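You operate a simulated robot arm through the tools that you are given. There is no shell and no other tool.

You run a simulated two-armed robot. Do the job below in one go: nothing can be reset, and whatever is moved stays where it is left.

## Task
Snap the straps with the grey and the blue block onto the studs tagged in those colours.
Fine: leave the third strap where it lies.

It is judged by the outcome, as a careful person would: the job done as asked, and still so three seconds after it is handed in. It fails if anything else is knocked over, pushed out of place, dropped, spilled or broken.

## Robot
Two 7-joint arms with fingered hands on one trunk that stands fixed in place. Base frame: the origin is at the foot of the trunk, x ahead of it, y to its left, z up. Units: mm, degrees, N and s.
The left shoulder is at [40, 147, 1229], the right one opposite. With the tool pointing down near the work surface each hand reaches from about 280 to 720 mm from the base axis, measured 20 degrees to its own side. Payload 4 kg a hand.
Tool frame (each hand has its own): the origin (TCP) lies between the finger pads and is the grasp point; the fingertips stand 26 mm ahead of it; z points along the fingers, y is the line along which they close. Largest opening 148 mm; the body of the gripper starts 73 mm behind the TCP. The gripper is a hand of 3 fingers: y runs from the thumb to the fingers, the wrist lies at [0, 0, -224] in the tool frame, and closing takes about 1.5 s.
Orientation is that of the tool frame in the base frame, as a unit quaternion [x, y, z, w]. With the fingers straight down and closing along the base's y, the tool's x points along the base's -x, its y along +y and its z along -z.

## Interface
- The arms move only by the tool servo_tool. It takes "left_steps", "right_steps" or both (then of equal length, played together; a hand with none holds still); each is a list of rows, each an object of numbers (a shift or turn left out is 0, a gripper value left out holds the last): "tx", "ty", "tz": the shift along the tool's x, y, z in mm; "rx", "ry", "rz": the turn, a rotation vector about the tool's x, y, z in degrees. In form: [{"tx": .., "ty": .., "tz": .., "rx": .., "ry": .., "rz": ..}, ...]. A call has 1 to 20 rows; each row is the pose to reach, as a shift and turn from the pose commanded when the call began, along the tool's axes at that moment. "left_gripper" and "right_gripper" are, for a hand that has rows, the finger opening in mm, from 0 to 148, set as the call begins (left out, the last holds). A row lasts 0.2 s, in which the tool goes at most 50 mm and 8.6 degrees; a call with a longer step from one row to the next is refused whole, and so is a gripper value outside its range. Where a pose cannot be reached the arm comes as near as it can. A force on the tool above 40 N (or 10 N above the force at the start of the call, whichever is more), or a blocked arm, ends the call early, and 0.2 s more pass. The fingers move at their own pace (about 108 mm/s each) and stop on an object; they squeeze with about 33 N. The grip force told is the motor's: it shows also when the fingers shut on nothing. Time passes only in rows, and 0.2 s behind the last, so rows that repeat a pose let the fingers close. The reply holds the time, the measured pose of the TCP, the force on the tool along the base axes, the opening and the grip force, in the units named above and with some noise, with the torque about the TCP (base axes, N m) and any sound that the robot's microphone picked up.
- Cameras (640 x 400 px; columns grow to the right, rows downward): "scene" is now at [98.4, 53.6, 1454]; the picture's right is [0.54, -0.84, -0.00], its down [-0.57, -0.36, -0.74] and it looks along [0.62, 0.40, -0.67] (base axes); focal length 339 px, centre (320, 200). "left" rides on the left gripper at [-68, -39, -90] in its tool frame; the picture's right is [0.50, -0.87, 0.00], its down [0.65, 0.38, -0.65] and it looks along [0.57, 0.33, 0.76] (tool axes); focal length 222 px, centre (320, 200). "right" rides on the right gripper at [67, -39, -90] in its tool frame; the picture's right is [0.50, 0.87, 0.00], its down [-0.65, 0.38, -0.65] and it looks along [-0.57, 0.33, 0.76] (tool axes); focal length 222 px, centre (320, 200). There is no depth. A picture from a camera that has moved, and an enlarged one, comes with that camera's place and axes in the base frame and with its lens. The place of the scene camera against the robot may be out by one fixed shift of up to 18 mm in any direction.
- snapshot(camera): a new picture of that camera. The clock stands still meanwhile.
- move_column(by): slides the trunk up (or, below 0, down) by that many mm; the arms and the scene camera ride with it, the base frame stays. It gives what a move gives, with no picture.
- move_fingers(finger1, finger2, thumb_bend, hand): sets how far each is bent, from 0 (flat) to 100 (curled in); at 30 the hand is open as for a grip, at 70 the pads meet at the TCP. One left out holds its place. A second passes; each finger stops where it meets its share of the squeeze, and holds until it gets a number again. A gripper value or a shape takes the hand back. It gives what a move gives, with no picture; readings hold the bend of each and the force on the fingers (four entries, about 0 where the hand has none), thumb and palm.
- grasp_type(shape, hand): the hand has 3 fingers and takes this shape, open, in about a second: jaw (thumb against the fingers, like two jaws); tri (thumb and two fingers); tip (a fingertip pinch); poke (one finger out to press); point (the index stretched); flat (the hand flat); cup (the hand cupped); fist (a fist). The gripper value then closes the fingers along that shape, each until it touches; the sizes above hold for jaw. It gives what a move gives, with no picture.
- pan_tilt(pan, tilt): turns the head with the scene camera to pan (to the left, within 86 degrees either way) and tilt (down, from -29 to 69), counted from straight ahead of the robot. It gives what a move gives.
- enlarge(camera, box): a new picture of the part [left, top, right, bottom] of that camera's present view, enlarged. The clock stands still meanwhile.
- hand_in(): hands the job in; it is judged then, once.

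Nothing tells you positions but the pictures and the camera data. Unless the task says otherwise, let go and move clear before handing in.

The tools are called after ">>>" by a JSON object that holds its "fn" and its "kwargs". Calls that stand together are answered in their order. servo_tool: Moves the arms, as the interface text tells. Its arguments: {"type":"object","properties":{"left_steps":{"type":"array","items":{"type":"object","properties":{"tx":{"type":"number"},"ty":{"type":"number"},"tz":{"type":"number"},"rx":{"type":"number"},"ry":{"type":"number"},"rz":{"type":"number"}}}},"left_gripper":{"type":"number"},"right_steps":{"type":"array","items":{"type":"object","properties":{"tx":{"type":"number"},"ty":{"type":"number"},"tz":{"type":"number"},"rx":{"type":"number"},"ry":{"type":"number"},"rz":{"type":"number"}}}},"right_gripper":{"type":"number"}},"required":[]} The other tools are called the same way: move_column (by) slides the trunk up or down; grasp_type (shape, hand) gives the hand a shape; move_fingers (finger1, finger2, thumb_bend, hand) moves the fingers one by one; pan_tilt (pan, tilt) turns the head that bears the scene camera; snapshot (camera) takes a picture; enlarge (camera, box) takes an enlarged picture of a part of a camera's view; hand_in () hands the job in.

At the start:

```text
clock: 0.0
left_position: [301.1, 428.4, 1139.4]
left_ee_rot: [-0.001, 1.0, 0.001, 0.0]
left_wrist_force: [0.1, 0.3, 0.0]
left_moment: [-0.01, -0.01, 0.0]
left_gripper_width: 148.0
left_grasp_force: 0.1
left_shape: jaw
left_bend: [30.0, 30.0, 30.0]
left_finger forces: [0.0, 0.1, 0.1, 0.0, 0.0, 0.0]
right_position: [377.9, 60.2, 1169.7]
right_ee_rot: [0.001, 1.0, 0.0, -0.001]
right_wrist_force: [0.5, 0.4, 0.0]
right_moment: [0.02, -0.02, 0.04]
right_gripper_width: 147.8
right_grasp_force: 0.0
right_shape: jaw
right_bend: [30.0, 30.0, 30.0]
right_finger forces: [0.0, 0.0, 0.0, 0.0, 0.1, 0.0]
trunk travel left (down, up): [-400.0, 106.0]
head pan, tilt: [32.6, 42.2]
```

scene: 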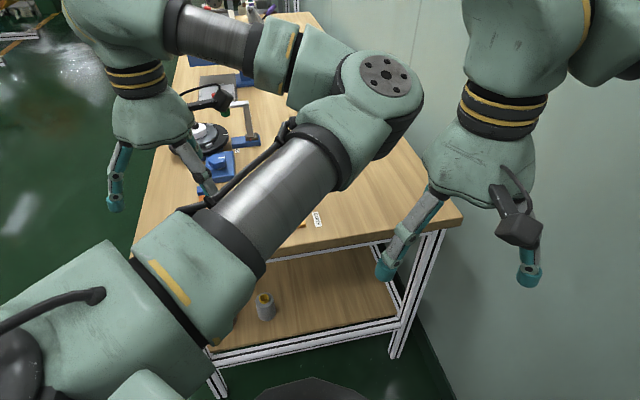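
right: 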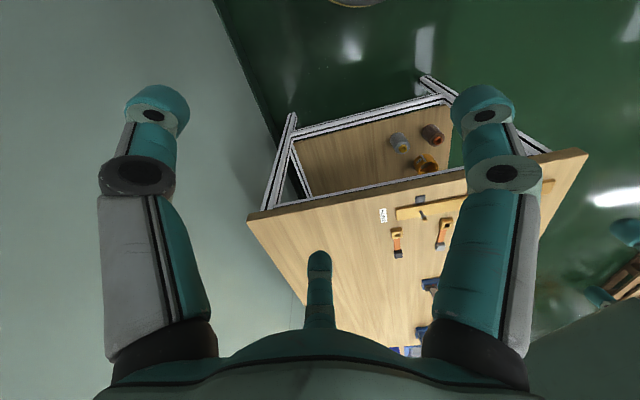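
left: 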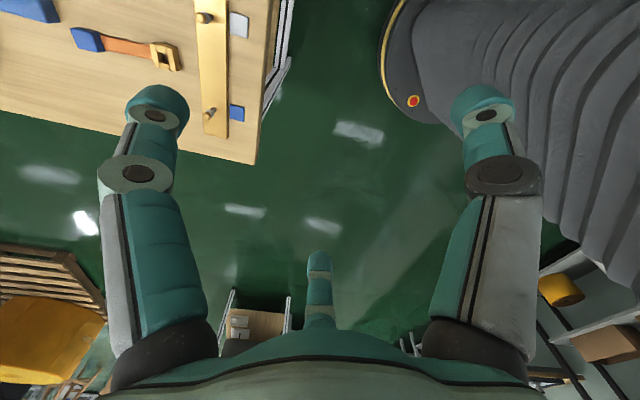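

I see a workbench ahead-left with a yellow board bearing studs near its edge, straps with coloured blocks, and the arms blocking part of the scene view. First I take closer looks from all cameras to place things.

>>> {"fn": "enlarge", "kwargs": {"camera": "left", "box": [0, 0, 320, 200]}}

>>> {"fn": "enlarge", "kwargs": {"camera": "right", "box": [340, 140, 600, 360]}}

>>> {"fn": "enlarge", "kwargs": {"camera": "scene", "box": [120, 0, 440, 250]}}

```text
2.00 times, centred on (160, 100) of left
camera zoom: at [367.3, 389.7, 1228.9], right [-0.5, -0.87, 0.0], down [-0.66, 0.38, 0.65], along [-0.57, 0.33, -0.76], focal length 444 px, centre (640, 400)
```

zoom: 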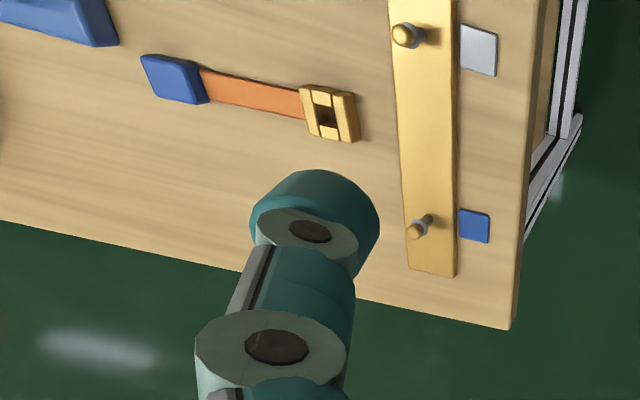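

```text
1.82 times, centred on (470, 250) of right
camera zoom: at [309.4, 21.3, 1260.5], right [-0.5, 0.87, 0.0], down [0.66, 0.38, 0.65], along [0.56, 0.33, -0.76], focal length 404 px, centre (47, 109)
```

zoom: 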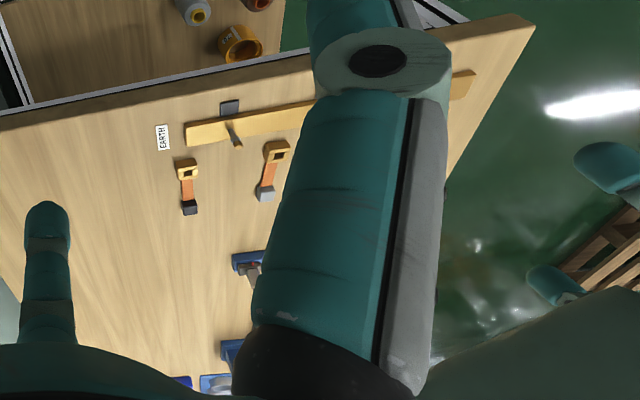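

```text
1.60 times, centred on (280, 125) of scene
camera zoom: at [98.4, 53.6, 1454.0], right [0.54, -0.84, 0.0], down [-0.57, -0.36, -0.74], along [0.62, 0.4, -0.67], focal length 543 px, centre (384, 320)
```

zoom: 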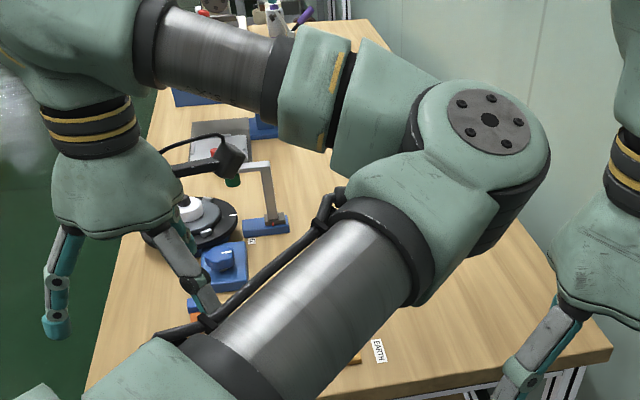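

The bench top looks to be near z≈870, turned about 45°. Three straps (dark, grey, blue block) lie with their yellow buckles toward a yellow board with three studs. I turn the left hand in the air so that its camera looks out over the bench.

>>> {"fn": "servo_tool", "kwargs": {"left_steps": [{"rz": 8.2}, {"rz": 16.4}, {"rz": 24.6}, {"rz": 32.8}, {"rz": 41}, {"rz": 49.2}, {"rz": 57.4}, {"rz": 65.6}, {"rz": 73.8}, {"rz": 82}, {"rz": 90}, {"rz": 90}]}}

>>> {"fn": "snapshot", "kwargs": {"camera": "left"}}

>>> {"fn": "snapshot", "kwargs": {"camera": "scene"}}

```text
clock: 2.6
left_position: [300.8, 428.8, 1138.1]
left_ee_rot: [0.708, 0.706, 0.0, -0.001]
left_wrist_force: [-0.6, -0.1, 0.7]
left_moment: [0.0, -0.02, -0.01]
left_gripper_width: 147.8
left_grasp_force: 0.1
left_shape: jaw
left_bend: [30.0, 30.0, 30.0]
left_finger forces: [0.1, 0.0, 0.0, 0.0, 0.1, 0.1]
right_position: [377.7, 60.4, 1170.5]
right_ee_rot: [0.001, 1.0, 0.0, 0.0]
right_wrist_force: [0.2, -0.2, 0.2]
right_moment: [0.05, -0.01, 0.02]
right_gripper_width: 148.1
right_grasp_force: 0.1
right_shape: jaw
right_bend: [30.0, 30.0, 30.0]
right_finger forces: [0.0, 0.0, 0.0, 0.0, 0.0, 0.1]
trunk travel left (down, up): [-400.0, 106.0]
head pan, tilt: [32.6, 42.2]
```

```text
taken
camera left: at [260.7, 361.1, 1228.8], right [-0.87, 0.5, 0.0], down [0.38, 0.65, 0.65], along [0.33, 0.57, -0.76], focal length 222 px, centre (320, 200)
```

left: 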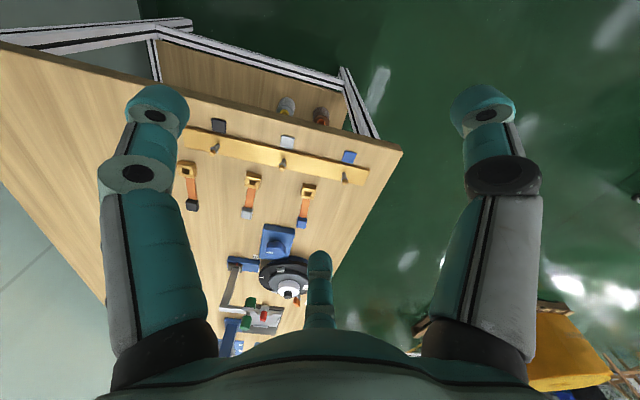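

```text
taken
camera scene: at [98.4, 53.7, 1454.0], right [0.54, -0.84, 0.0], down [-0.57, -0.36, -0.74], along [0.62, 0.4, -0.67], focal length 339 px, centre (320, 200)
```

scene: 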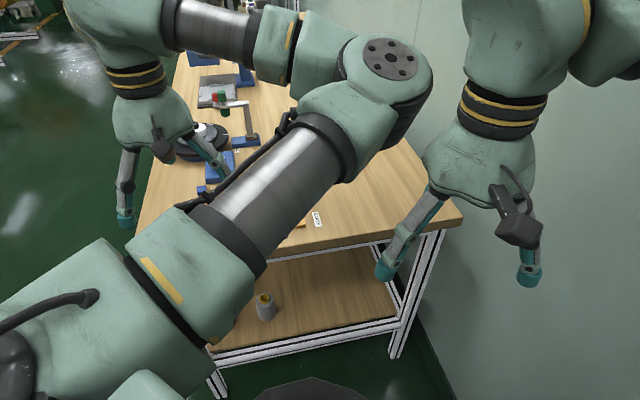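

The left camera now sees all three straps, the board with three studs and their tags. I enlarge to read the shapes and colours.

>>> {"fn": "enlarge", "kwargs": {"camera": "left", "box": [170, 110, 290, 185]}}

>>> {"fn": "enlarge", "kwargs": {"camera": "left", "box": [260, 120, 380, 195]}}

>>> {"fn": "enlarge", "kwargs": {"camera": "left", "box": [170, 155, 330, 255]}}

```text
5.33 times, centred on (230, 148) of left
camera zoom: at [260.7, 361.1, 1228.8], right [-0.87, 0.5, 0.0], down [0.38, 0.65, 0.65], along [0.33, 0.57, -0.76], focal length 1185 px, centre (800, 480)
```

zoom: 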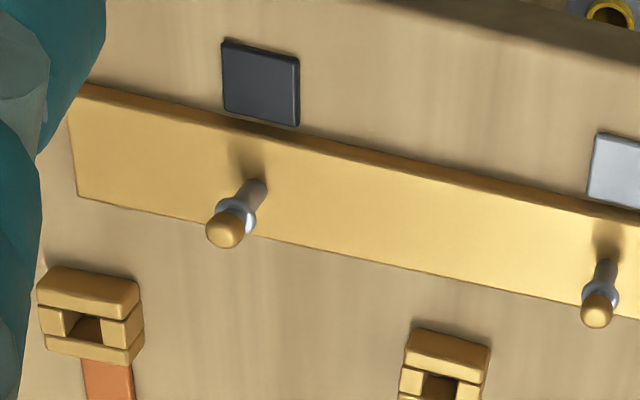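

```text
5.33 times, centred on (320, 158) of left
camera zoom: at [260.7, 361.1, 1228.8], right [-0.87, 0.5, 0.0], down [0.38, 0.65, 0.65], along [0.33, 0.57, -0.76], focal length 1185 px, centre (320, 427)
```

zoom: 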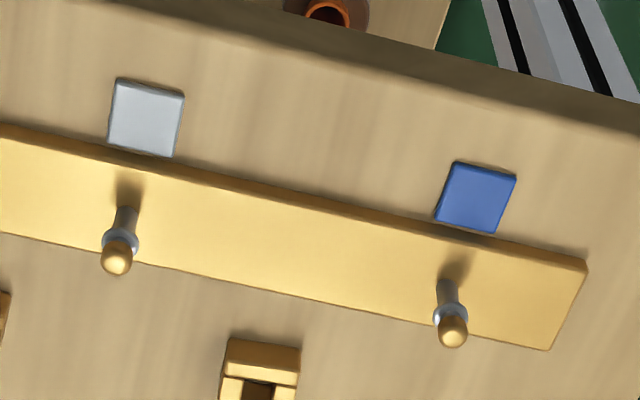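

```text
4.00 times, centred on (250, 205) of left
camera zoom: at [260.7, 361.1, 1228.8], right [-0.87, 0.5, 0.0], down [0.38, 0.65, 0.65], along [0.33, 0.57, -0.76], focal length 888 px, centre (600, 180)
```

zoom: 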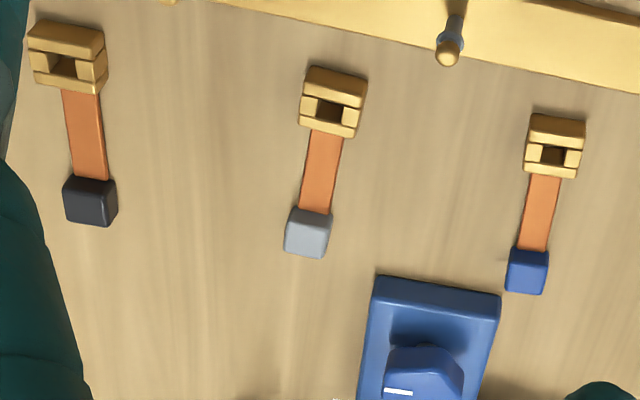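

The tags read dark, light grey and blue from right to left; I put the blue stud at about (345, 600) and the grey at about (429, 515) with heads near z≈890, and the bench near z≈845. Before approaching, I close the left hand in the air to see how its fingers really lie at about 30 mm.

>>> {"fn": "servo_tool", "kwargs": {"left_steps": [{"rz": 0}, {"rz": 0}, {"rz": 0}, {"rz": 0}, {"rz": 0}, {"rz": 0}], "left_gripper": 30}}

>>> {"fn": "snapshot", "kwargs": {"camera": "left"}}

>>> {"fn": "enlarge", "kwargs": {"camera": "scene", "box": [80, 60, 280, 240]}}

>>> {"fn": "enlarge", "kwargs": {"camera": "scene", "box": [360, 100, 580, 300]}}

```text
clock: 4.0
left_position: [300.8, 428.8, 1139.5]
left_ee_rot: [0.706, 0.708, 0.001, -0.001]
left_wrist_force: [-0.1, 0.1, 0.2]
left_moment: [-0.04, -0.02, 0.01]
left_gripper_width: 30.2
left_grasp_force: 0.1
left_shape: jaw
left_bend: [75.0, 75.0, 70.0]
left_finger forces: [0.0, 0.0, 0.2, 0.0, 0.1, 0.0]
right_position: [378.0, 59.1, 1171.9]
right_ee_rot: [-0.001, 1.0, 0.0, -0.002]
right_wrist_force: [-0.2, -0.2, 0.4]
right_moment: [0.03, -0.03, 0.02]
right_gripper_width: 148.0
right_grasp_force: 0.1
right_shape: jaw
right_bend: [30.0, 30.0, 30.0]
right_finger forces: [0.0, 0.1, 0.1, 0.0, 0.0, 0.0]
trunk travel left (down, up): [-400.0, 106.0]
head pan, tilt: [32.6, 42.2]
```

```text
taken
camera left: at [260.8, 361.0, 1228.9], right [-0.87, 0.5, 0.0], down [0.38, 0.65, 0.65], along [0.33, 0.57, -0.76], focal length 222 px, centre (320, 200)
```

left: 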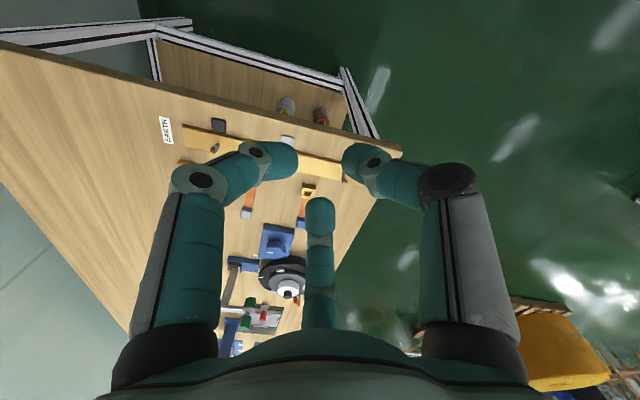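

```text
2.22 times, centred on (180, 150) of scene
camera zoom: at [98.3, 53.6, 1454.0], right [0.54, -0.84, 0.0], down [-0.57, -0.36, -0.74], along [0.62, 0.4, -0.67], focal length 754 px, centre (631, 311)
```

zoom: 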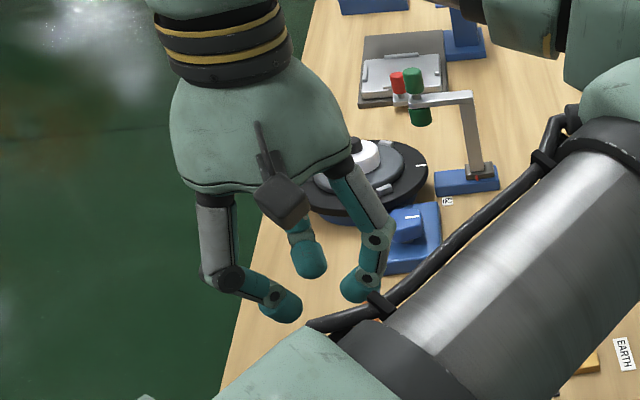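

```text
2.00 times, centred on (470, 200) of scene
camera zoom: at [98.3, 53.6, 1454.0], right [0.54, -0.84, 0.0], down [-0.57, -0.36, -0.74], along [0.62, 0.4, -0.67], focal length 678 px, centre (20, 200)
```

zoom: 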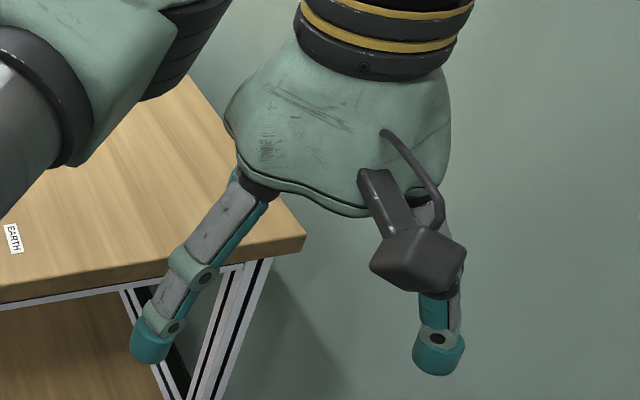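

The hand closes with three curling digits spread around the palm. I try the "tip" pinch shape in the air to see whether two digits oppose better for the small buckle.

>>> {"fn": "grasp_type", "kwargs": {"hand": "left", "shape": "tip"}}

>>> {"fn": "snapshot", "kwargs": {"camera": "left"}}

>>> {"fn": "enlarge", "kwargs": {"camera": "scene", "box": [80, 60, 280, 240]}}

```text
clock: 4.9
left_position: [300.7, 428.7, 1137.9]
left_ee_rot: [0.706, 0.708, 0.0, -0.001]
left_wrist_force: [-0.2, 0.5, 0.2]
left_moment: [0.01, -0.02, 0.0]
left_gripper_width: 147.9
left_grasp_force: 0.1
left_shape: tip
left_bend: [30.0, 30.0, 30.0]
left_finger forces: [0.0, 0.1, 0.0, 0.0, 0.0, 0.0]
right_position: [377.1, 59.5, 1170.5]
right_ee_rot: [0.0, 1.0, 0.0, -0.002]
right_wrist_force: [0.5, -0.1, 0.2]
right_moment: [0.01, 0.0, 0.02]
right_gripper_width: 147.7
right_grasp_force: 0.1
right_shape: jaw
right_bend: [30.0, 30.0, 30.0]
right_finger forces: [0.0, 0.0, 0.0, 0.1, 0.0, 0.0]
trunk travel left (down, up): [-400.0, 106.0]
head pan, tilt: [32.6, 42.2]
```

```text
taken
camera left: at [260.8, 361.0, 1228.9], right [-0.87, 0.5, 0.0], down [0.38, 0.65, 0.65], along [0.33, 0.57, -0.76], focal length 222 px, centre (320, 200)
```

left: 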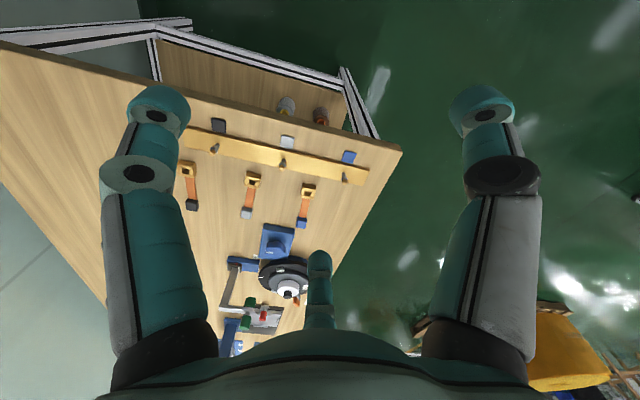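

```text
2.22 times, centred on (180, 150) of scene
camera zoom: at [98.4, 53.6, 1454.0], right [0.54, -0.84, 0.0], down [-0.57, -0.36, -0.74], along [0.62, 0.4, -0.67], focal length 754 px, centre (631, 311)
```

zoom: 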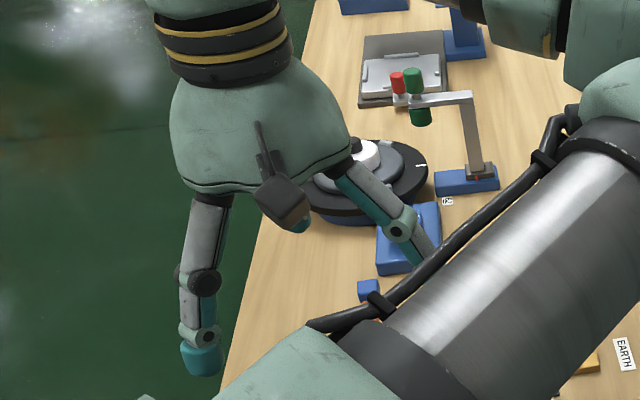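

>>> {"fn": "servo_tool", "kwargs": {"left_steps": [{"rz": 0}, {"rz": 0}, {"rz": 0}, {"rz": 0}, {"rz": 0}, {"rz": 0}, {"rz": 0}], "left_gripper": 15}}

>>> {"fn": "snapshot", "kwargs": {"camera": "left"}}

>>> {"fn": "enlarge", "kwargs": {"camera": "scene", "box": [80, 60, 280, 240]}}

```text
clock: 6.5
left_position: [301.4, 428.5, 1138.9]
left_ee_rot: [0.706, 0.708, 0.0, 0.0]
left_wrist_force: [0.1, -0.2, -0.7]
left_moment: [0.0, -0.01, -0.02]
left_gripper_width: 15.3
left_grasp_force: 0.2
left_shape: tip
left_bend: [73.0, 73.0, 70.0]
left_finger forces: [0.0, 0.0, 0.0, 0.0, 0.1, 0.1]
right_position: [378.0, 59.9, 1170.9]
right_ee_rot: [0.0, 1.0, 0.0, -0.001]
right_wrist_force: [0.0, 0.7, -0.8]
right_moment: [0.02, 0.01, -0.02]
right_gripper_width: 147.8
right_grasp_force: 0.0
right_shape: jaw
right_bend: [30.0, 30.0, 30.0]
right_finger forces: [0.0, 0.0, 0.0, 0.1, 0.0, 0.0]
trunk travel left (down, up): [-400.0, 106.0]
head pan, tilt: [32.6, 42.2]
```

```text
taken
camera left: at [260.8, 361.0, 1228.9], right [-0.87, 0.5, 0.0], down [0.38, 0.65, 0.65], along [0.33, 0.57, -0.76], focal length 222 px, centre (320, 200)
```

left: 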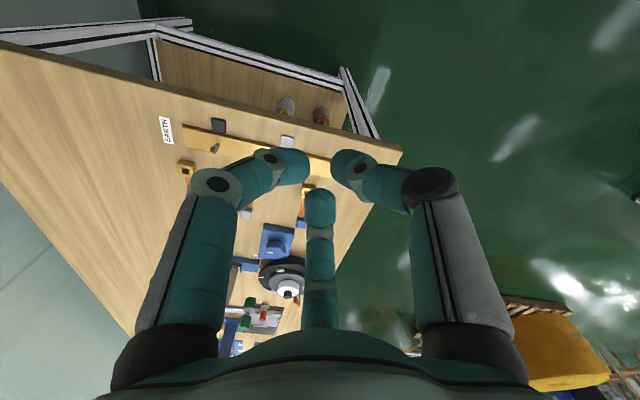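

```text
2.22 times, centred on (180, 150) of scene
camera zoom: at [98.3, 53.6, 1454.0], right [0.54, -0.84, 0.0], down [-0.57, -0.36, -0.74], along [0.62, 0.4, -0.67], focal length 754 px, centre (631, 311)
```

zoom: 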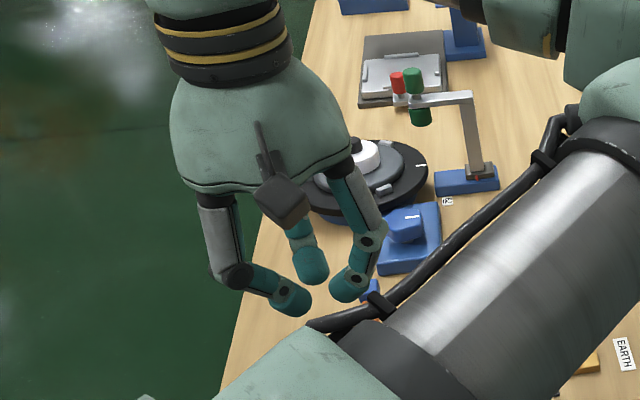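

The shapes close all three digits alike, so I'll use "jaw" with the closing line across the strap. Next I move over the blue buckle (about (432, 608)), turning the hand square to that strap, to look at it from nearer.

>>> {"fn": "grasp_type", "kwargs": {"hand": "left", "shape": "jaw"}}

>>> {"fn": "servo_tool", "kwargs": {"left_steps": [{"tx": 25, "ty": 18, "rz": 6}, {"tx": 50, "ty": 36, "rz": 12}, {"tx": 75, "ty": 55, "rz": 18}, {"tx": 100, "ty": 73, "rz": 24}, {"tx": 125, "ty": 91, "rz": 30}, {"tx": 150, "ty": 109, "rz": 36}, {"tx": 180, "ty": 131, "rz": 41.6}, {"tx": 180, "ty": 131, "tz": 40, "rz": 41.6}, {"tx": 180, "ty": 131, "tz": 80, "rz": 41.6}, {"tx": 180, "ty": 131, "tz": 80, "rz": 41.6}]}}

>>> {"fn": "snapshot", "kwargs": {"camera": "left"}}

>>> {"fn": "snapshot", "kwargs": {"camera": "scene"}}

```text
clock: 7.4
left_position: [301.6, 429.7, 1140.2]
left_ee_rot: [0.706, 0.708, 0.001, 0.0]
left_wrist_force: [0.1, 0.3, 0.0]
left_moment: [0.02, 0.01, 0.0]
left_gripper_width: 147.9
left_grasp_force: 0.1
left_shape: jaw
left_bend: [30.0, 30.0, 30.0]
left_finger forces: [0.1, 0.1, 0.1, 0.0, 0.1, 0.1]
right_position: [377.3, 59.9, 1170.6]
right_ee_rot: [0.001, 1.0, 0.0, -0.001]
right_wrist_force: [-0.6, -0.2, -0.1]
right_moment: [0.01, 0.0, -0.03]
right_gripper_width: 147.9
right_grasp_force: 0.2
right_shape: jaw
right_bend: [30.0, 30.0, 30.0]
right_finger forces: [0.1, 0.0, 0.0, 0.0, 0.0, 0.0]
trunk travel left (down, up): [-400.0, 106.0]
head pan, tilt: [32.6, 42.2]
```

```text
clock: 9.6
left_position: [431.8, 609.0, 1058.5]
left_ee_rot: [0.912, 0.411, 0.001, -0.001]
left_wrist_force: [-0.3, 0.2, -0.2]
left_moment: [0.03, 0.02, -0.02]
left_gripper_width: 148.1
left_grasp_force: 0.1
left_shape: jaw
left_bend: [30.0, 30.0, 30.0]
left_finger forces: [0.0, 0.0, 0.0, 0.1, 0.0, 0.0]
right_position: [376.6, 59.7, 1170.7]
right_ee_rot: [0.0, 1.0, -0.001, -0.001]
right_wrist_force: [-0.3, 0.2, 0.4]
right_moment: [0.02, 0.0, 0.03]
right_gripper_width: 147.9
right_grasp_force: 0.0
right_shape: jaw
right_bend: [30.0, 30.0, 30.0]
right_finger forces: [0.0, 0.1, 0.1, 0.0, 0.0, 0.0]
trunk travel left (down, up): [-400.0, 106.0]
head pan, tilt: [32.6, 42.2]
```

```text
taken
camera left: at [356.3, 584.8, 1149.3], right [-0.32, 0.95, 0.0], down [0.72, 0.24, 0.65], along [0.62, 0.21, -0.76], focal length 222 px, centre (320, 200)
```

left: 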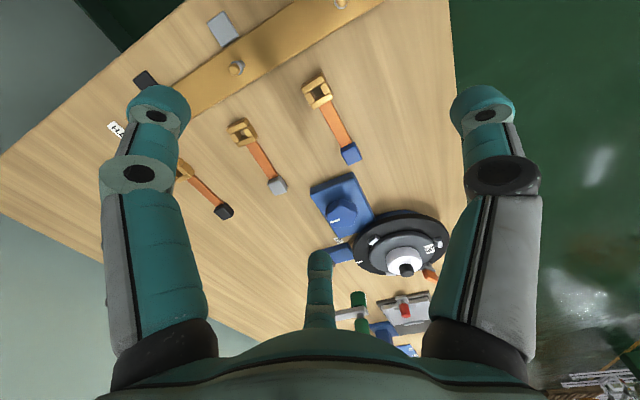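

```text
taken
camera scene: at [97.8, 53.9, 1454.1], right [0.54, -0.84, 0.0], down [-0.57, -0.36, -0.74], along [0.62, 0.4, -0.67], focal length 339 px, centre (320, 200)
```

scene: 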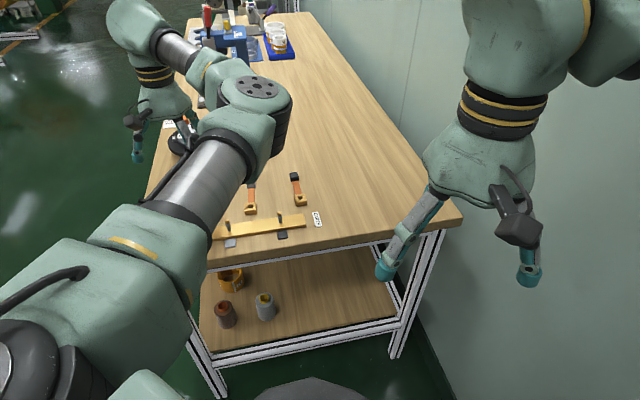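

The pose is reachable and the hand now hovers over the blue buckle. I enlarge the straps and studs for their true size and shape.

>>> {"fn": "enlarge", "kwargs": {"camera": "left", "box": [280, 60, 376, 180]}}

>>> {"fn": "enlarge", "kwargs": {"camera": "left", "box": [200, 0, 360, 100]}}

>>> {"fn": "enlarge", "kwargs": {"camera": "left", "box": [215, 100, 311, 200]}}

>>> {"fn": "enlarge", "kwargs": {"camera": "scene", "box": [200, 160, 330, 260]}}

```text
3.33 times, centred on (328, 120) of left
camera zoom: at [356.3, 584.8, 1149.3], right [-0.32, 0.95, 0.0], down [0.72, 0.24, 0.65], along [0.62, 0.21, -0.76], focal length 740 px, centre (293, 467)
```

zoom: 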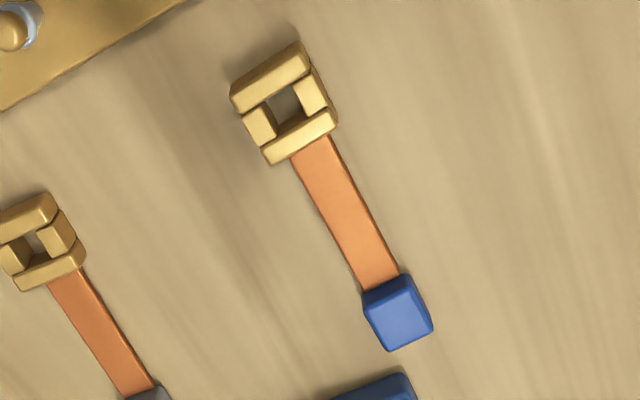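

```text
4.00 times, centred on (280, 50) of left
camera zoom: at [356.3, 584.8, 1149.3], right [-0.32, 0.95, 0.0], down [0.72, 0.24, 0.65], along [0.62, 0.21, -0.76], focal length 888 px, centre (480, 800)
```

zoom: 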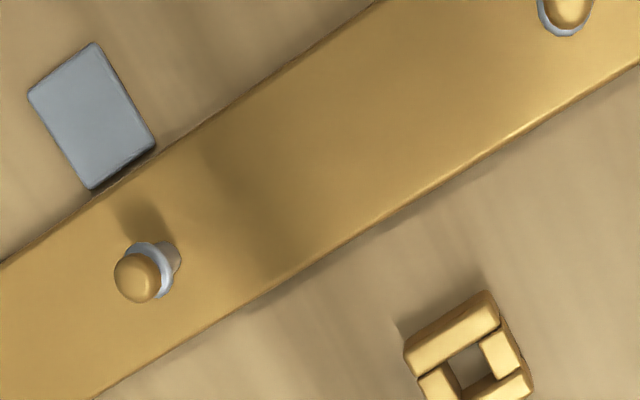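

```text
4.00 times, centred on (263, 150) of left
camera zoom: at [356.3, 584.8, 1149.3], right [-0.32, 0.95, 0.0], down [0.72, 0.24, 0.65], along [0.62, 0.21, -0.76], focal length 888 px, centre (548, 400)
```

zoom: 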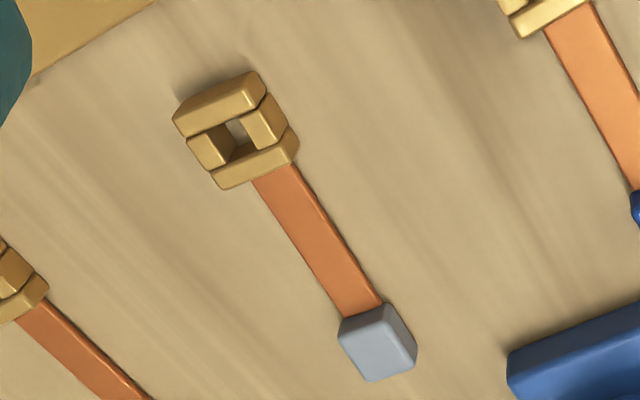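

```text
4.00 times, centred on (265, 210) of scene
camera zoom: at [97.8, 53.9, 1454.1], right [0.54, -0.84, 0.0], down [-0.57, -0.36, -0.74], along [0.62, 0.4, -0.67], focal length 1357 px, centre (540, 160)
```

zoom: 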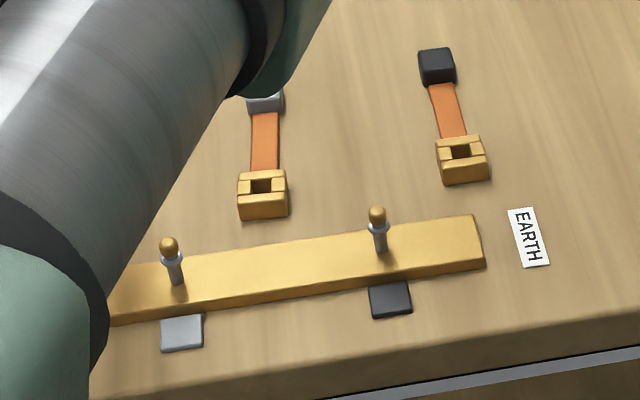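

The stud is a post with a wider collar under a round gold head; the buckle is a square frame with a hole that must be pushed down over it. I descend over the blue buckle to a safe height above the studs to measure it closely.

>>> {"fn": "servo_tool", "kwargs": {"left_steps": [{"tx": -1, "tz": 40}, {"tx": -2, "tz": 80}, {"tx": -2.8, "tz": 115}, {"tx": -2.8, "tz": 133}, {"tx": -2.8, "tz": 133}]}}

>>> {"fn": "snapshot", "kwargs": {"camera": "left"}}

>>> {"fn": "enlarge", "kwargs": {"camera": "left", "box": [260, 90, 420, 230]}}

```text
clock: 10.8
left_position: [428.8, 606.1, 926.9]
left_ee_rot: [0.912, 0.41, 0.001, 0.0]
left_wrist_force: [-0.9, 0.0, 0.4]
left_moment: [0.01, 0.0, -0.02]
left_gripper_width: 147.7
left_grasp_force: 0.0
left_shape: jaw
left_bend: [30.0, 30.0, 30.0]
left_finger forces: [0.1, 0.0, 0.0, 0.1, 0.0, 0.0]
right_position: [377.1, 59.4, 1170.9]
right_ee_rot: [0.0, 1.0, 0.0, -0.001]
right_wrist_force: [1.1, 0.9, 0.7]
right_moment: [0.02, -0.01, 0.01]
right_gripper_width: 148.0
right_grasp_force: 0.0
right_shape: jaw
right_bend: [30.0, 30.0, 30.0]
right_finger forces: [0.0, 0.1, 0.0, 0.0, 0.0, 0.0]
trunk travel left (down, up): [-400.0, 106.0]
head pan, tilt: [32.6, 42.2]
```

```text
taken
camera left: at [354.6, 582.0, 1016.5], right [-0.32, 0.95, 0.0], down [0.72, 0.24, 0.65], along [0.62, 0.21, -0.76], focal length 222 px, centre (320, 200)
```

left: 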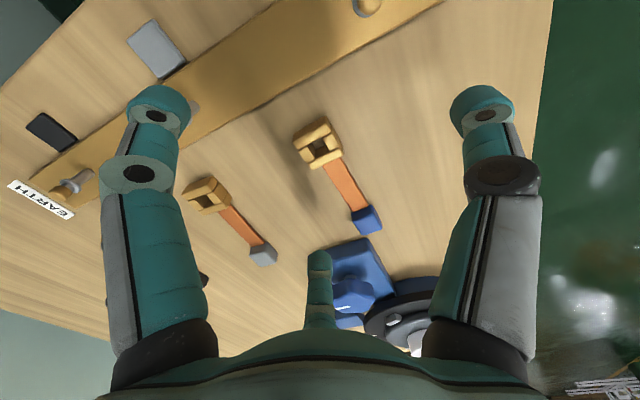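

```text
2.86 times, centred on (340, 160) of left
camera zoom: at [354.6, 582.0, 1016.5], right [-0.32, 0.95, 0.0], down [0.72, 0.24, 0.65], along [0.62, 0.21, -0.76], focal length 635 px, centre (263, 314)
```

zoom: 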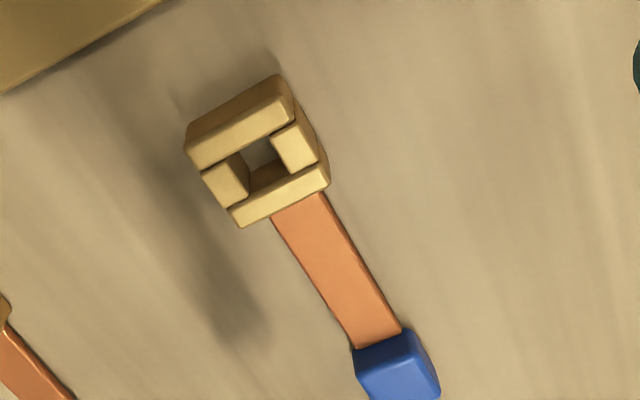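

The blue buckle sits under the hand at about (430, 607), top near z≈863, and the hand is square to it within 2°. I narrow the fingers to 64 mm and go down in small steps beside it, watching the force.

>>> {"fn": "servo_tool", "kwargs": {"left_steps": [{"tz": 0}, {"tz": 0}, {"tz": 0}, {"tz": 0}, {"tz": 10}, {"tz": 20}, {"tz": 30}, {"tz": 38}, {"tz": 38}], "left_gripper": 64}}

>>> {"fn": "snapshot", "kwargs": {"camera": "left"}}

>>> {"fn": "enlarge", "kwargs": {"camera": "left", "box": [240, 110, 400, 250]}}

```text
clock: 12.8
left_position: [429.9, 606.9, 887.8]
left_ee_rot: [0.912, 0.41, 0.001, 0.0]
left_wrist_force: [0.3, 0.2, 0.1]
left_moment: [0.0, 0.02, 0.01]
left_gripper_width: 64.5
left_grasp_force: 0.1
left_shape: jaw
left_bend: [39.0, 39.0, 70.0]
left_finger forces: [0.1, 0.0, 0.0, 0.0, 0.0, 0.0]
right_position: [376.9, 60.1, 1169.8]
right_ee_rot: [-0.001, 1.0, 0.001, -0.001]
right_wrist_force: [-0.8, -0.7, -0.2]
right_moment: [-0.05, 0.0, 0.0]
right_gripper_width: 147.9
right_grasp_force: 0.0
right_shape: jaw
right_bend: [30.0, 30.0, 30.0]
right_finger forces: [0.0, 0.0, 0.1, 0.0, 0.0, 0.0]
trunk travel left (down, up): [-400.0, 106.0]
head pan, tilt: [32.6, 42.2]
```

```text
taken
camera left: at [354.4, 582.5, 978.2], right [-0.32, 0.95, 0.0], down [0.72, 0.24, 0.65], along [0.62, 0.21, -0.76], focal length 222 px, centre (320, 200)
```

left: 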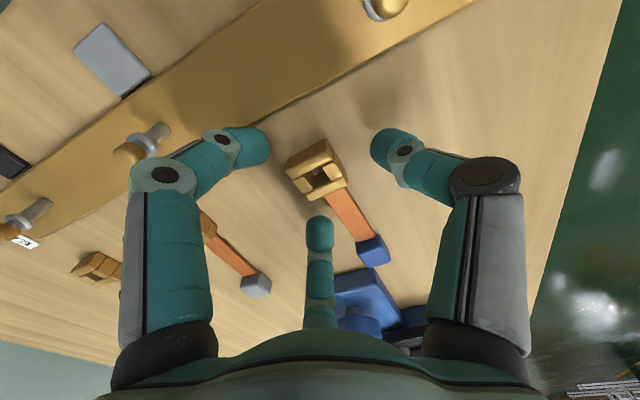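

```text
2.86 times, centred on (320, 180) of left
camera zoom: at [354.4, 582.5, 978.2], right [-0.32, 0.95, 0.0], down [0.72, 0.24, 0.65], along [0.62, 0.21, -0.76], focal length 635 px, centre (320, 257)
```

zoom: 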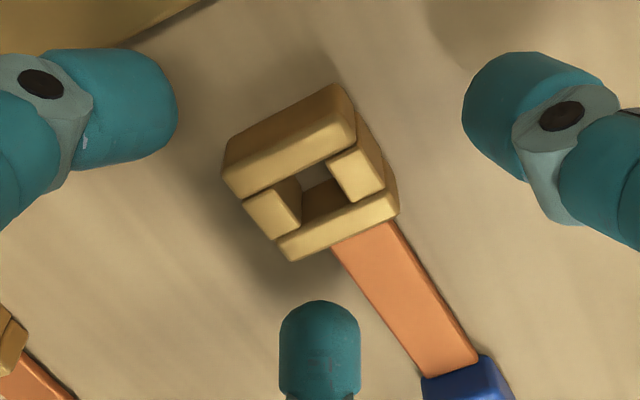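

The buckle is centred between the digits (about (430, 607.5)) and its frame is square to the hand. I go down another 10 mm and close part way to check the approach before squeezing.

>>> {"fn": "servo_tool", "kwargs": {"left_steps": [{"tx": 0.3, "tz": 4, "rz": -0.7}, {"tx": 0.6, "tz": 8, "rz": -1.5}, {"tx": 0.6, "tz": 10.5, "rz": -1.5}, {"tx": 0.6, "tz": 10.5, "rz": -1.5}, {"tx": 0.6, "tz": 10.5, "rz": -1.5}], "left_gripper": 44}}

>>> {"fn": "enlarge", "kwargs": {"camera": "left", "box": [220, 90, 420, 250]}}

```text
clock: 14.0
left_position: [430.3, 606.7, 879.3]
left_ee_rot: [0.906, 0.423, 0.003, -0.001]
left_wrist_force: [4.1, 0.5, 17.4]
left_moment: [0.29, -0.56, -0.02]
left_gripper_width: 46.1
left_grasp_force: 0.1
left_shape: jaw
left_bend: [77.0, 79.0, 70.0]
left_finger forces: [0.0, 17.1, 0.0, 0.0, 0.0, 0.0]
right_position: [375.7, 58.8, 1171.5]
right_ee_rot: [0.0, 1.0, 0.001, 0.0]
right_wrist_force: [-0.6, -0.1, 0.1]
right_moment: [0.0, -0.01, 0.03]
right_gripper_width: 147.8
right_grasp_force: 0.1
right_shape: jaw
right_bend: [30.0, 30.0, 30.0]
right_finger forces: [0.0, 0.1, 0.0, 0.0, 0.0, 0.0]
trunk travel left (down, up): [-400.0, 106.0]
head pan, tilt: [32.6, 42.2]
```

```text
2.50 times, centred on (320, 170) of left
camera zoom: at [355.5, 579.6, 969.7], right [-0.34, 0.94, 0.0], down [0.71, 0.26, 0.66], along [0.62, 0.23, -0.75], focal length 555 px, centre (320, 275)
```

zoom: 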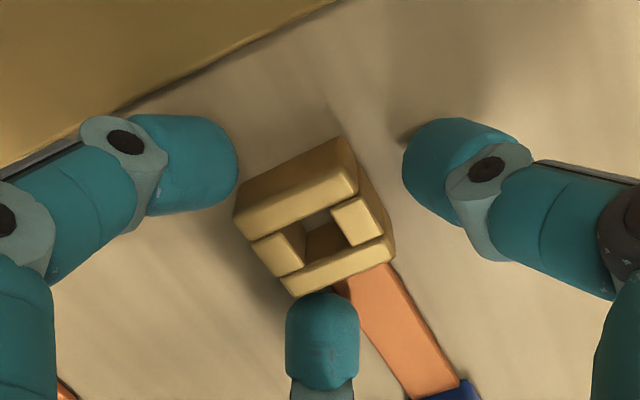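

Finger 2 came down on the orange strap (17 N on that finger), so this really is a three-digit grip and the strap must lie in a gap between digits. I back off upward, open, and turn the hand −90° so the strap runs out between the two fingers and the thumb meets the buckle's front.

>>> {"fn": "servo_tool", "kwargs": {"left_steps": [{"tz": -10}, {"tz": -25}, {"tz": -45}, {"tz": -60}, {"tz": -60, "rz": -8}, {"tz": -60, "rz": -16}, {"tz": -60, "rz": -24}, {"tz": -60, "rz": -32}, {"tz": -60, "rz": -40}, {"tz": -60, "rz": -48}, {"tz": -60, "rz": -56}, {"tz": -60, "rz": -64}, {"tz": -60, "rz": -72}, {"tz": -60, "rz": -80}, {"tz": -60, "rz": -88}, {"tz": -60, "rz": -90}, {"tz": -60, "rz": -90}], "left_gripper": 80}}

>>> {"fn": "snapshot", "kwargs": {"camera": "left"}}

>>> {"fn": "enlarge", "kwargs": {"camera": "left", "box": [240, 90, 440, 230]}}

>>> {"fn": "snapshot", "kwargs": {"camera": "scene"}}

```text
clock: 17.6
left_position: [429.4, 606.4, 938.2]
left_ee_rot: [0.342, 0.94, 0.0, 0.0]
left_wrist_force: [-0.2, -0.3, 0.0]
left_moment: [-0.02, 0.0, 0.0]
left_gripper_width: 79.7
left_grasp_force: 0.1
left_shape: jaw
left_bend: [35.0, 35.0, 70.0]
left_finger forces: [0.0, 0.1, 0.0, 0.1, 0.0, 0.0]
right_position: [377.6, 60.2, 1170.4]
right_ee_rot: [0.0, 1.0, 0.0, -0.001]
right_wrist_force: [0.2, 0.6, -0.5]
right_moment: [-0.01, -0.02, 0.04]
right_gripper_width: 147.7
right_grasp_force: 0.0
right_shape: jaw
right_bend: [30.0, 30.0, 30.0]
right_finger forces: [0.1, 0.0, 0.0, 0.1, 0.0, 0.0]
trunk travel left (down, up): [-400.0, 106.0]
head pan, tilt: [32.6, 42.2]
```

```text
taken
camera left: at [455.8, 534.1, 1027.7], right [-0.94, -0.34, 0.0], down [-0.26, 0.71, 0.65], along [-0.22, 0.61, -0.76], focal length 222 px, centre (320, 200)
```

left: 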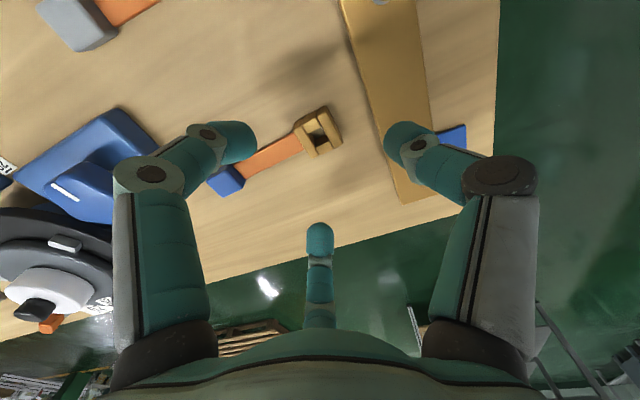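

```text
2.86 times, centred on (340, 160) of left
camera zoom: at [455.8, 534.1, 1027.7], right [-0.94, -0.34, 0.0], down [-0.26, 0.71, 0.65], along [-0.22, 0.61, -0.76], focal length 635 px, centre (263, 314)
```

zoom: 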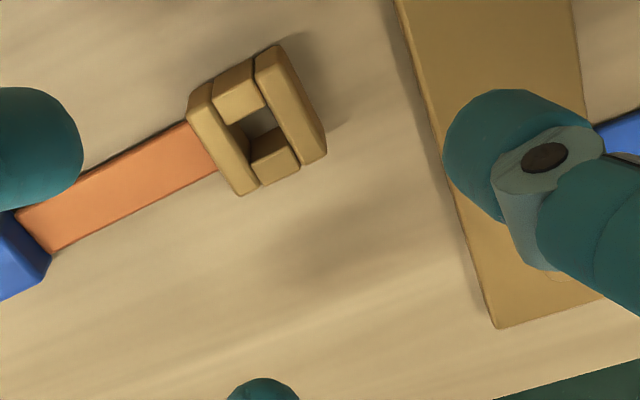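

```text
taken
camera scene: at [98.4, 53.7, 1454.0], right [0.54, -0.84, 0.0], down [-0.57, -0.36, -0.74], along [0.62, 0.4, -0.67], focal length 339 px, centre (320, 200)
```

scene: 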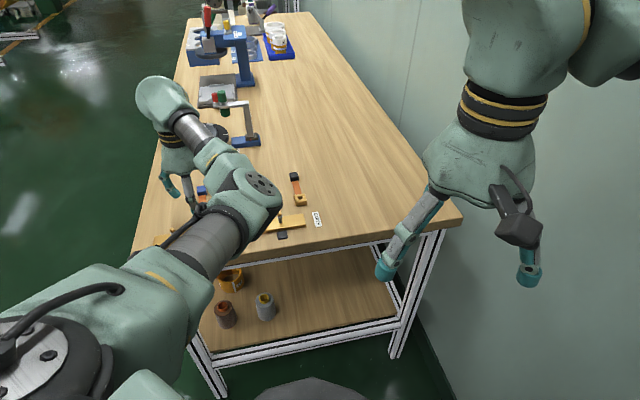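

From the new side the buckle centre is at about (430.5, 607) with the strap leading away between the two fingers. I go down with the fingers at 62 mm, 4 mm toward the strap, staying just above strap height.

>>> {"fn": "servo_tool", "kwargs": {"left_steps": [{"ty": 1, "tz": 8, "rz": 1}, {"ty": 2, "tz": 18, "rz": 2}, {"ty": 4.3, "tz": 30, "rz": 2.5}, {"ty": 4.3, "tz": 40, "rz": 2.5}, {"ty": 4.3, "tz": 48, "rz": 2.5}, {"ty": 4.3, "tz": 54, "rz": 2.5}, {"ty": 4.3, "tz": 54, "rz": 2.5}], "left_gripper": 62}}

>>> {"fn": "snapshot", "kwargs": {"camera": "left"}}

>>> {"fn": "enlarge", "kwargs": {"camera": "left", "box": [220, 90, 420, 250]}}

```text
clock: 19.2
left_position: [433.7, 609.9, 883.1]
left_ee_rot: [0.362, 0.932, 0.0, 0.001]
left_wrist_force: [-0.7, -0.8, -0.7]
left_moment: [-0.03, -0.01, 0.01]
left_gripper_width: 62.4
left_grasp_force: 0.1
left_shape: jaw
left_bend: [77.0, 77.0, 70.0]
left_finger forces: [0.0, 0.0, 0.0, 0.1, 0.1, 0.0]
right_position: [377.5, 59.8, 1171.3]
right_ee_rot: [0.0, 1.0, 0.0, -0.001]
right_wrist_force: [0.4, 0.3, 0.5]
right_moment: [0.0, -0.01, -0.01]
right_gripper_width: 147.7
right_grasp_force: 0.0
right_shape: jaw
right_bend: [30.0, 30.0, 30.0]
right_finger forces: [0.0, 0.0, 0.1, 0.1, 0.0, 0.0]
trunk travel left (down, up): [-400.0, 106.0]
head pan, tilt: [32.6, 42.2]
```

```text
taken
camera left: at [455.2, 536.3, 973.2], right [-0.95, -0.3, 0.0], down [-0.23, 0.72, 0.65], along [-0.2, 0.62, -0.76], focal length 222 px, centre (320, 200)
```

left: 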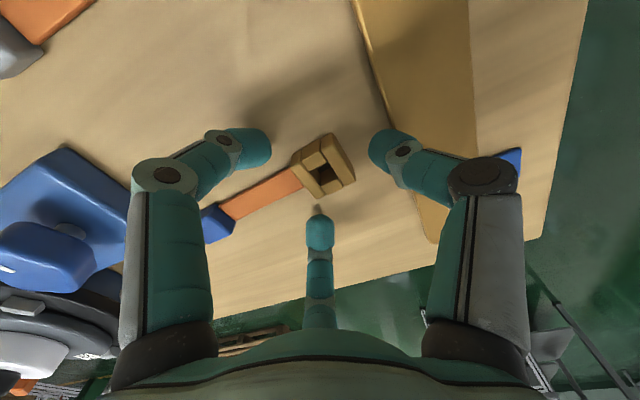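

```text
2.50 times, centred on (320, 170) of left
camera zoom: at [455.2, 536.3, 973.2], right [-0.95, -0.3, 0.0], down [-0.23, 0.72, 0.65], along [-0.2, 0.62, -0.76], focal length 555 px, centre (320, 275)
```

zoom: 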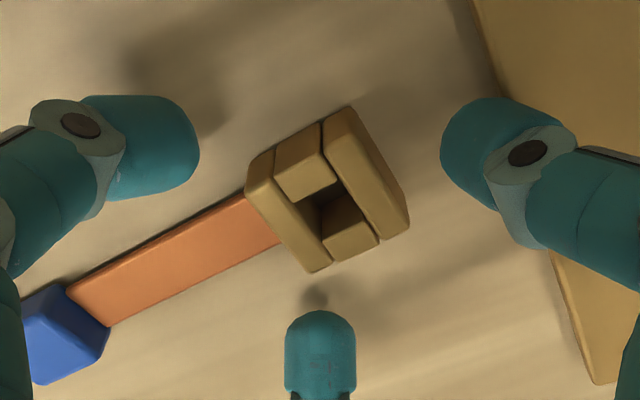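

The strap now runs clear between the two fingers and no force is felt. I close onto the buckle.

>>> {"fn": "servo_tool", "kwargs": {"left_steps": [{"tz": 0}, {"tz": 0}, {"tz": 0}, {"tz": 0}], "left_gripper": 40}}

>>> {"fn": "enlarge", "kwargs": {"camera": "left", "box": [220, 90, 420, 250]}}

```text
clock: 20.2
left_position: [433.6, 611.2, 883.0]
left_ee_rot: [0.362, 0.932, 0.0, -0.001]
left_wrist_force: [1.0, 0.2, -0.1]
left_moment: [0.01, 0.03, 0.0]
left_gripper_width: 40.4
left_grasp_force: 0.1
left_shape: jaw
left_bend: [76.0, 76.0, 70.0]
left_finger forces: [0.1, 0.1, 0.0, 0.0, 0.0, 0.0]
right_position: [377.1, 59.0, 1170.8]
right_ee_rot: [0.0, 1.0, 0.001, -0.001]
right_wrist_force: [-0.1, -0.6, -0.2]
right_moment: [0.0, -0.02, -0.05]
right_gripper_width: 147.9
right_grasp_force: 0.0
right_shape: jaw
right_bend: [30.0, 30.0, 30.0]
right_finger forces: [0.0, 0.1, 0.0, 0.0, 0.0, 0.1]
trunk travel left (down, up): [-400.0, 106.0]
head pan, tilt: [32.6, 42.2]
```

```text
2.50 times, centred on (320, 170) of left
camera zoom: at [455.3, 536.3, 973.4], right [-0.95, -0.3, 0.0], down [-0.23, 0.72, 0.65], along [-0.2, 0.62, -0.76], focal length 555 px, centre (320, 275)
```

zoom: 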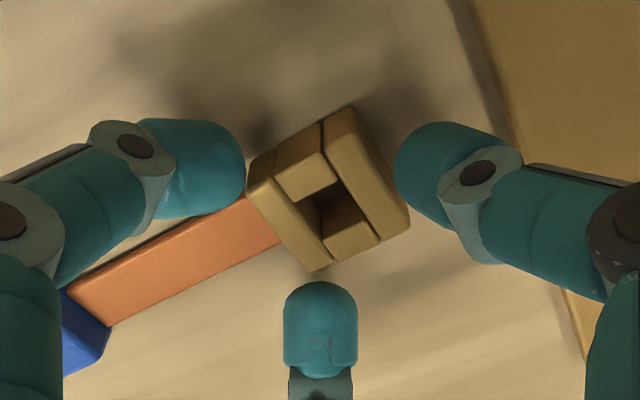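

>>> {"fn": "servo_tool", "kwargs": {"left_steps": [{"tz": 0}, {"tz": 0}, {"tz": 0}, {"tz": 0}, {"tz": 0}, {"tz": 0}], "left_gripper": 12}}

>>> {"fn": "enlarge", "kwargs": {"camera": "left", "box": [220, 90, 420, 250]}}

```text
clock: 21.6
left_position: [432.6, 610.7, 882.8]
left_ee_rot: [0.362, 0.932, 0.0, 0.0]
left_wrist_force: [0.9, -1.1, -0.2]
left_moment: [-0.01, 0.0, -0.01]
left_gripper_width: 29.1
left_grasp_force: 32.9
left_shape: jaw
left_bend: [76.0, 76.0, 70.0]
left_finger forces: [26.4, 25.8, 0.0, 0.1, 29.0, 0.1]
right_position: [377.6, 61.1, 1169.5]
right_ee_rot: [-0.001, 1.0, 0.0, -0.001]
right_wrist_force: [0.2, 0.4, 0.0]
right_moment: [-0.03, 0.0, 0.02]
right_gripper_width: 148.0
right_grasp_force: 0.0
right_shape: jaw
right_bend: [30.0, 30.0, 30.0]
right_finger forces: [0.1, 0.1, 0.0, 0.0, 0.0, 0.1]
trunk travel left (down, up): [-400.0, 106.0]
head pan, tilt: [32.6, 42.2]
```

```text
2.50 times, centred on (320, 170) of left
camera zoom: at [455.3, 536.4, 973.4], right [-0.95, -0.3, 0.0], down [-0.23, 0.72, 0.65], along [-0.2, 0.62, -0.76], focal length 555 px, centre (320, 275)
```

zoom: 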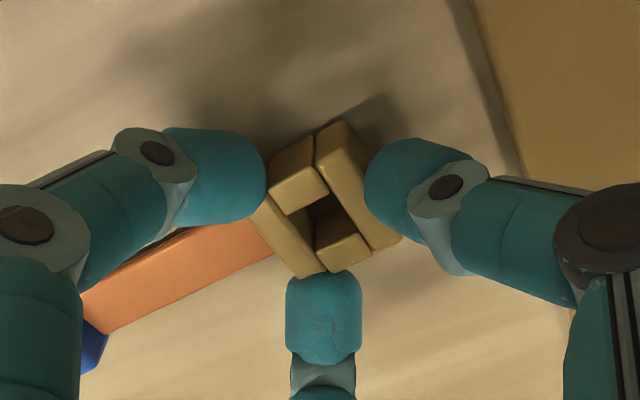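

The grip is firm on all three digits (about 26/26/29 N, width 29 mm). I look closely at the hole to know where it sits relative to the hand.

>>> {"fn": "enlarge", "kwargs": {"camera": "left", "box": [290, 130, 360, 204]}}

```text
5.41 times, centred on (325, 167) of left
camera zoom: at [455.3, 536.4, 973.4], right [-0.95, -0.3, 0.0], down [-0.23, 0.72, 0.65], along [-0.2, 0.62, -0.76], focal length 1201 px, centre (293, 378)
```

zoom: 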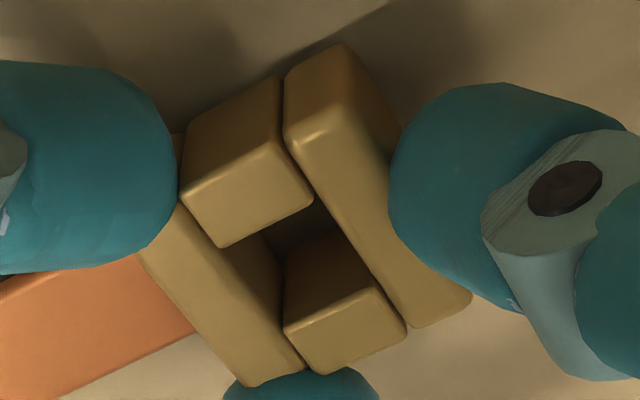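

The hole centre sits on the hand's axis to within about 1 mm. I lift slowly and look at how the strap hangs.

>>> {"fn": "servo_tool", "kwargs": {"left_steps": [{"tz": -6}, {"tz": -14}, {"tz": -24}, {"tz": -34}, {"tz": -44}, {"tz": -54}, {"tz": -64}, {"tz": -64}]}}

>>> {"fn": "snapshot", "kwargs": {"camera": "left"}}

>>> {"fn": "enlarge", "kwargs": {"camera": "left", "box": [290, 130, 360, 204]}}

>>> {"fn": "enlarge", "kwargs": {"camera": "scene", "box": [130, 120, 320, 260]}}

```text
clock: 23.4
left_position: [433.2, 610.8, 948.7]
left_ee_rot: [0.362, 0.932, 0.0, 0.0]
left_wrist_force: [-1.1, 0.5, -1.2]
left_moment: [-0.01, 0.04, 0.05]
left_gripper_width: 28.7
left_grasp_force: 33.5
left_shape: jaw
left_bend: [76.0, 76.0, 70.0]
left_finger forces: [26.4, 25.9, 0.0, 0.0, 28.9, 0.1]
right_position: [377.7, 60.6, 1170.3]
right_ee_rot: [0.0, 1.0, 0.0, -0.001]
right_wrist_force: [0.2, -0.5, 0.1]
right_moment: [-0.06, -0.01, -0.04]
right_gripper_width: 147.8
right_grasp_force: 0.1
right_shape: jaw
right_bend: [30.0, 30.0, 30.0]
right_finger forces: [0.0, 0.0, 0.0, 0.1, 0.0, 0.0]
trunk travel left (down, up): [-400.0, 106.0]
head pan, tilt: [32.6, 42.2]
```

```text
taken
camera left: at [455.2, 536.6, 1038.0], right [-0.95, -0.3, 0.0], down [-0.23, 0.72, 0.65], along [-0.2, 0.62, -0.76], focal length 222 px, centre (320, 200)
```

left: 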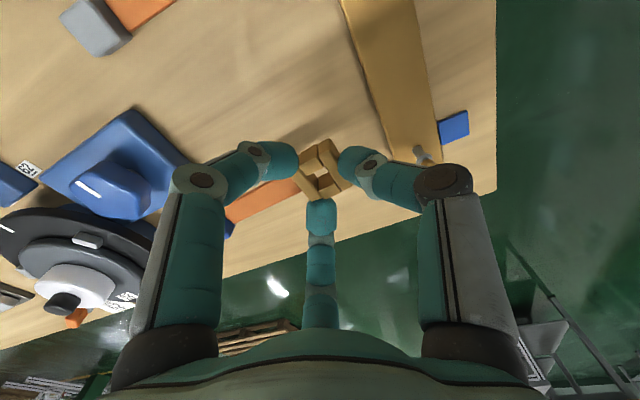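

```text
5.41 times, centred on (325, 167) of left
camera zoom: at [455.2, 536.6, 1038.0], right [-0.95, -0.3, 0.0], down [-0.23, 0.72, 0.65], along [-0.2, 0.62, -0.76], focal length 1201 px, centre (293, 378)
```

zoom: 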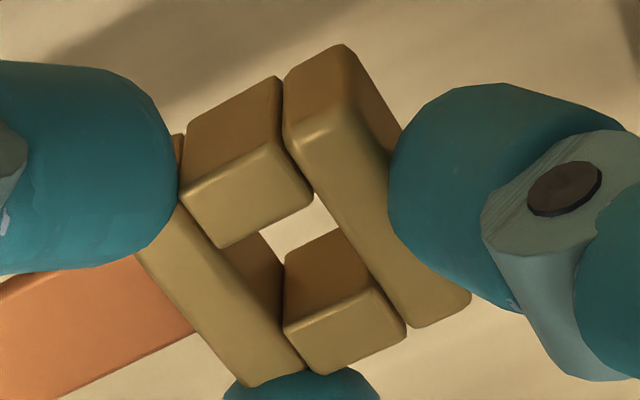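

```text
2.86 times, centred on (225, 190) of scene
camera zoom: at [98.5, 53.9, 1454.0], right [0.54, -0.84, 0.0], down [-0.57, -0.36, -0.74], along [0.62, 0.4, -0.67], focal length 969 px, centre (591, 229)
```

zoom: 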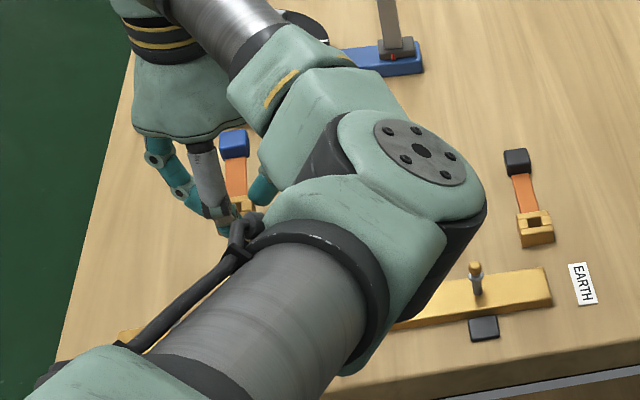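

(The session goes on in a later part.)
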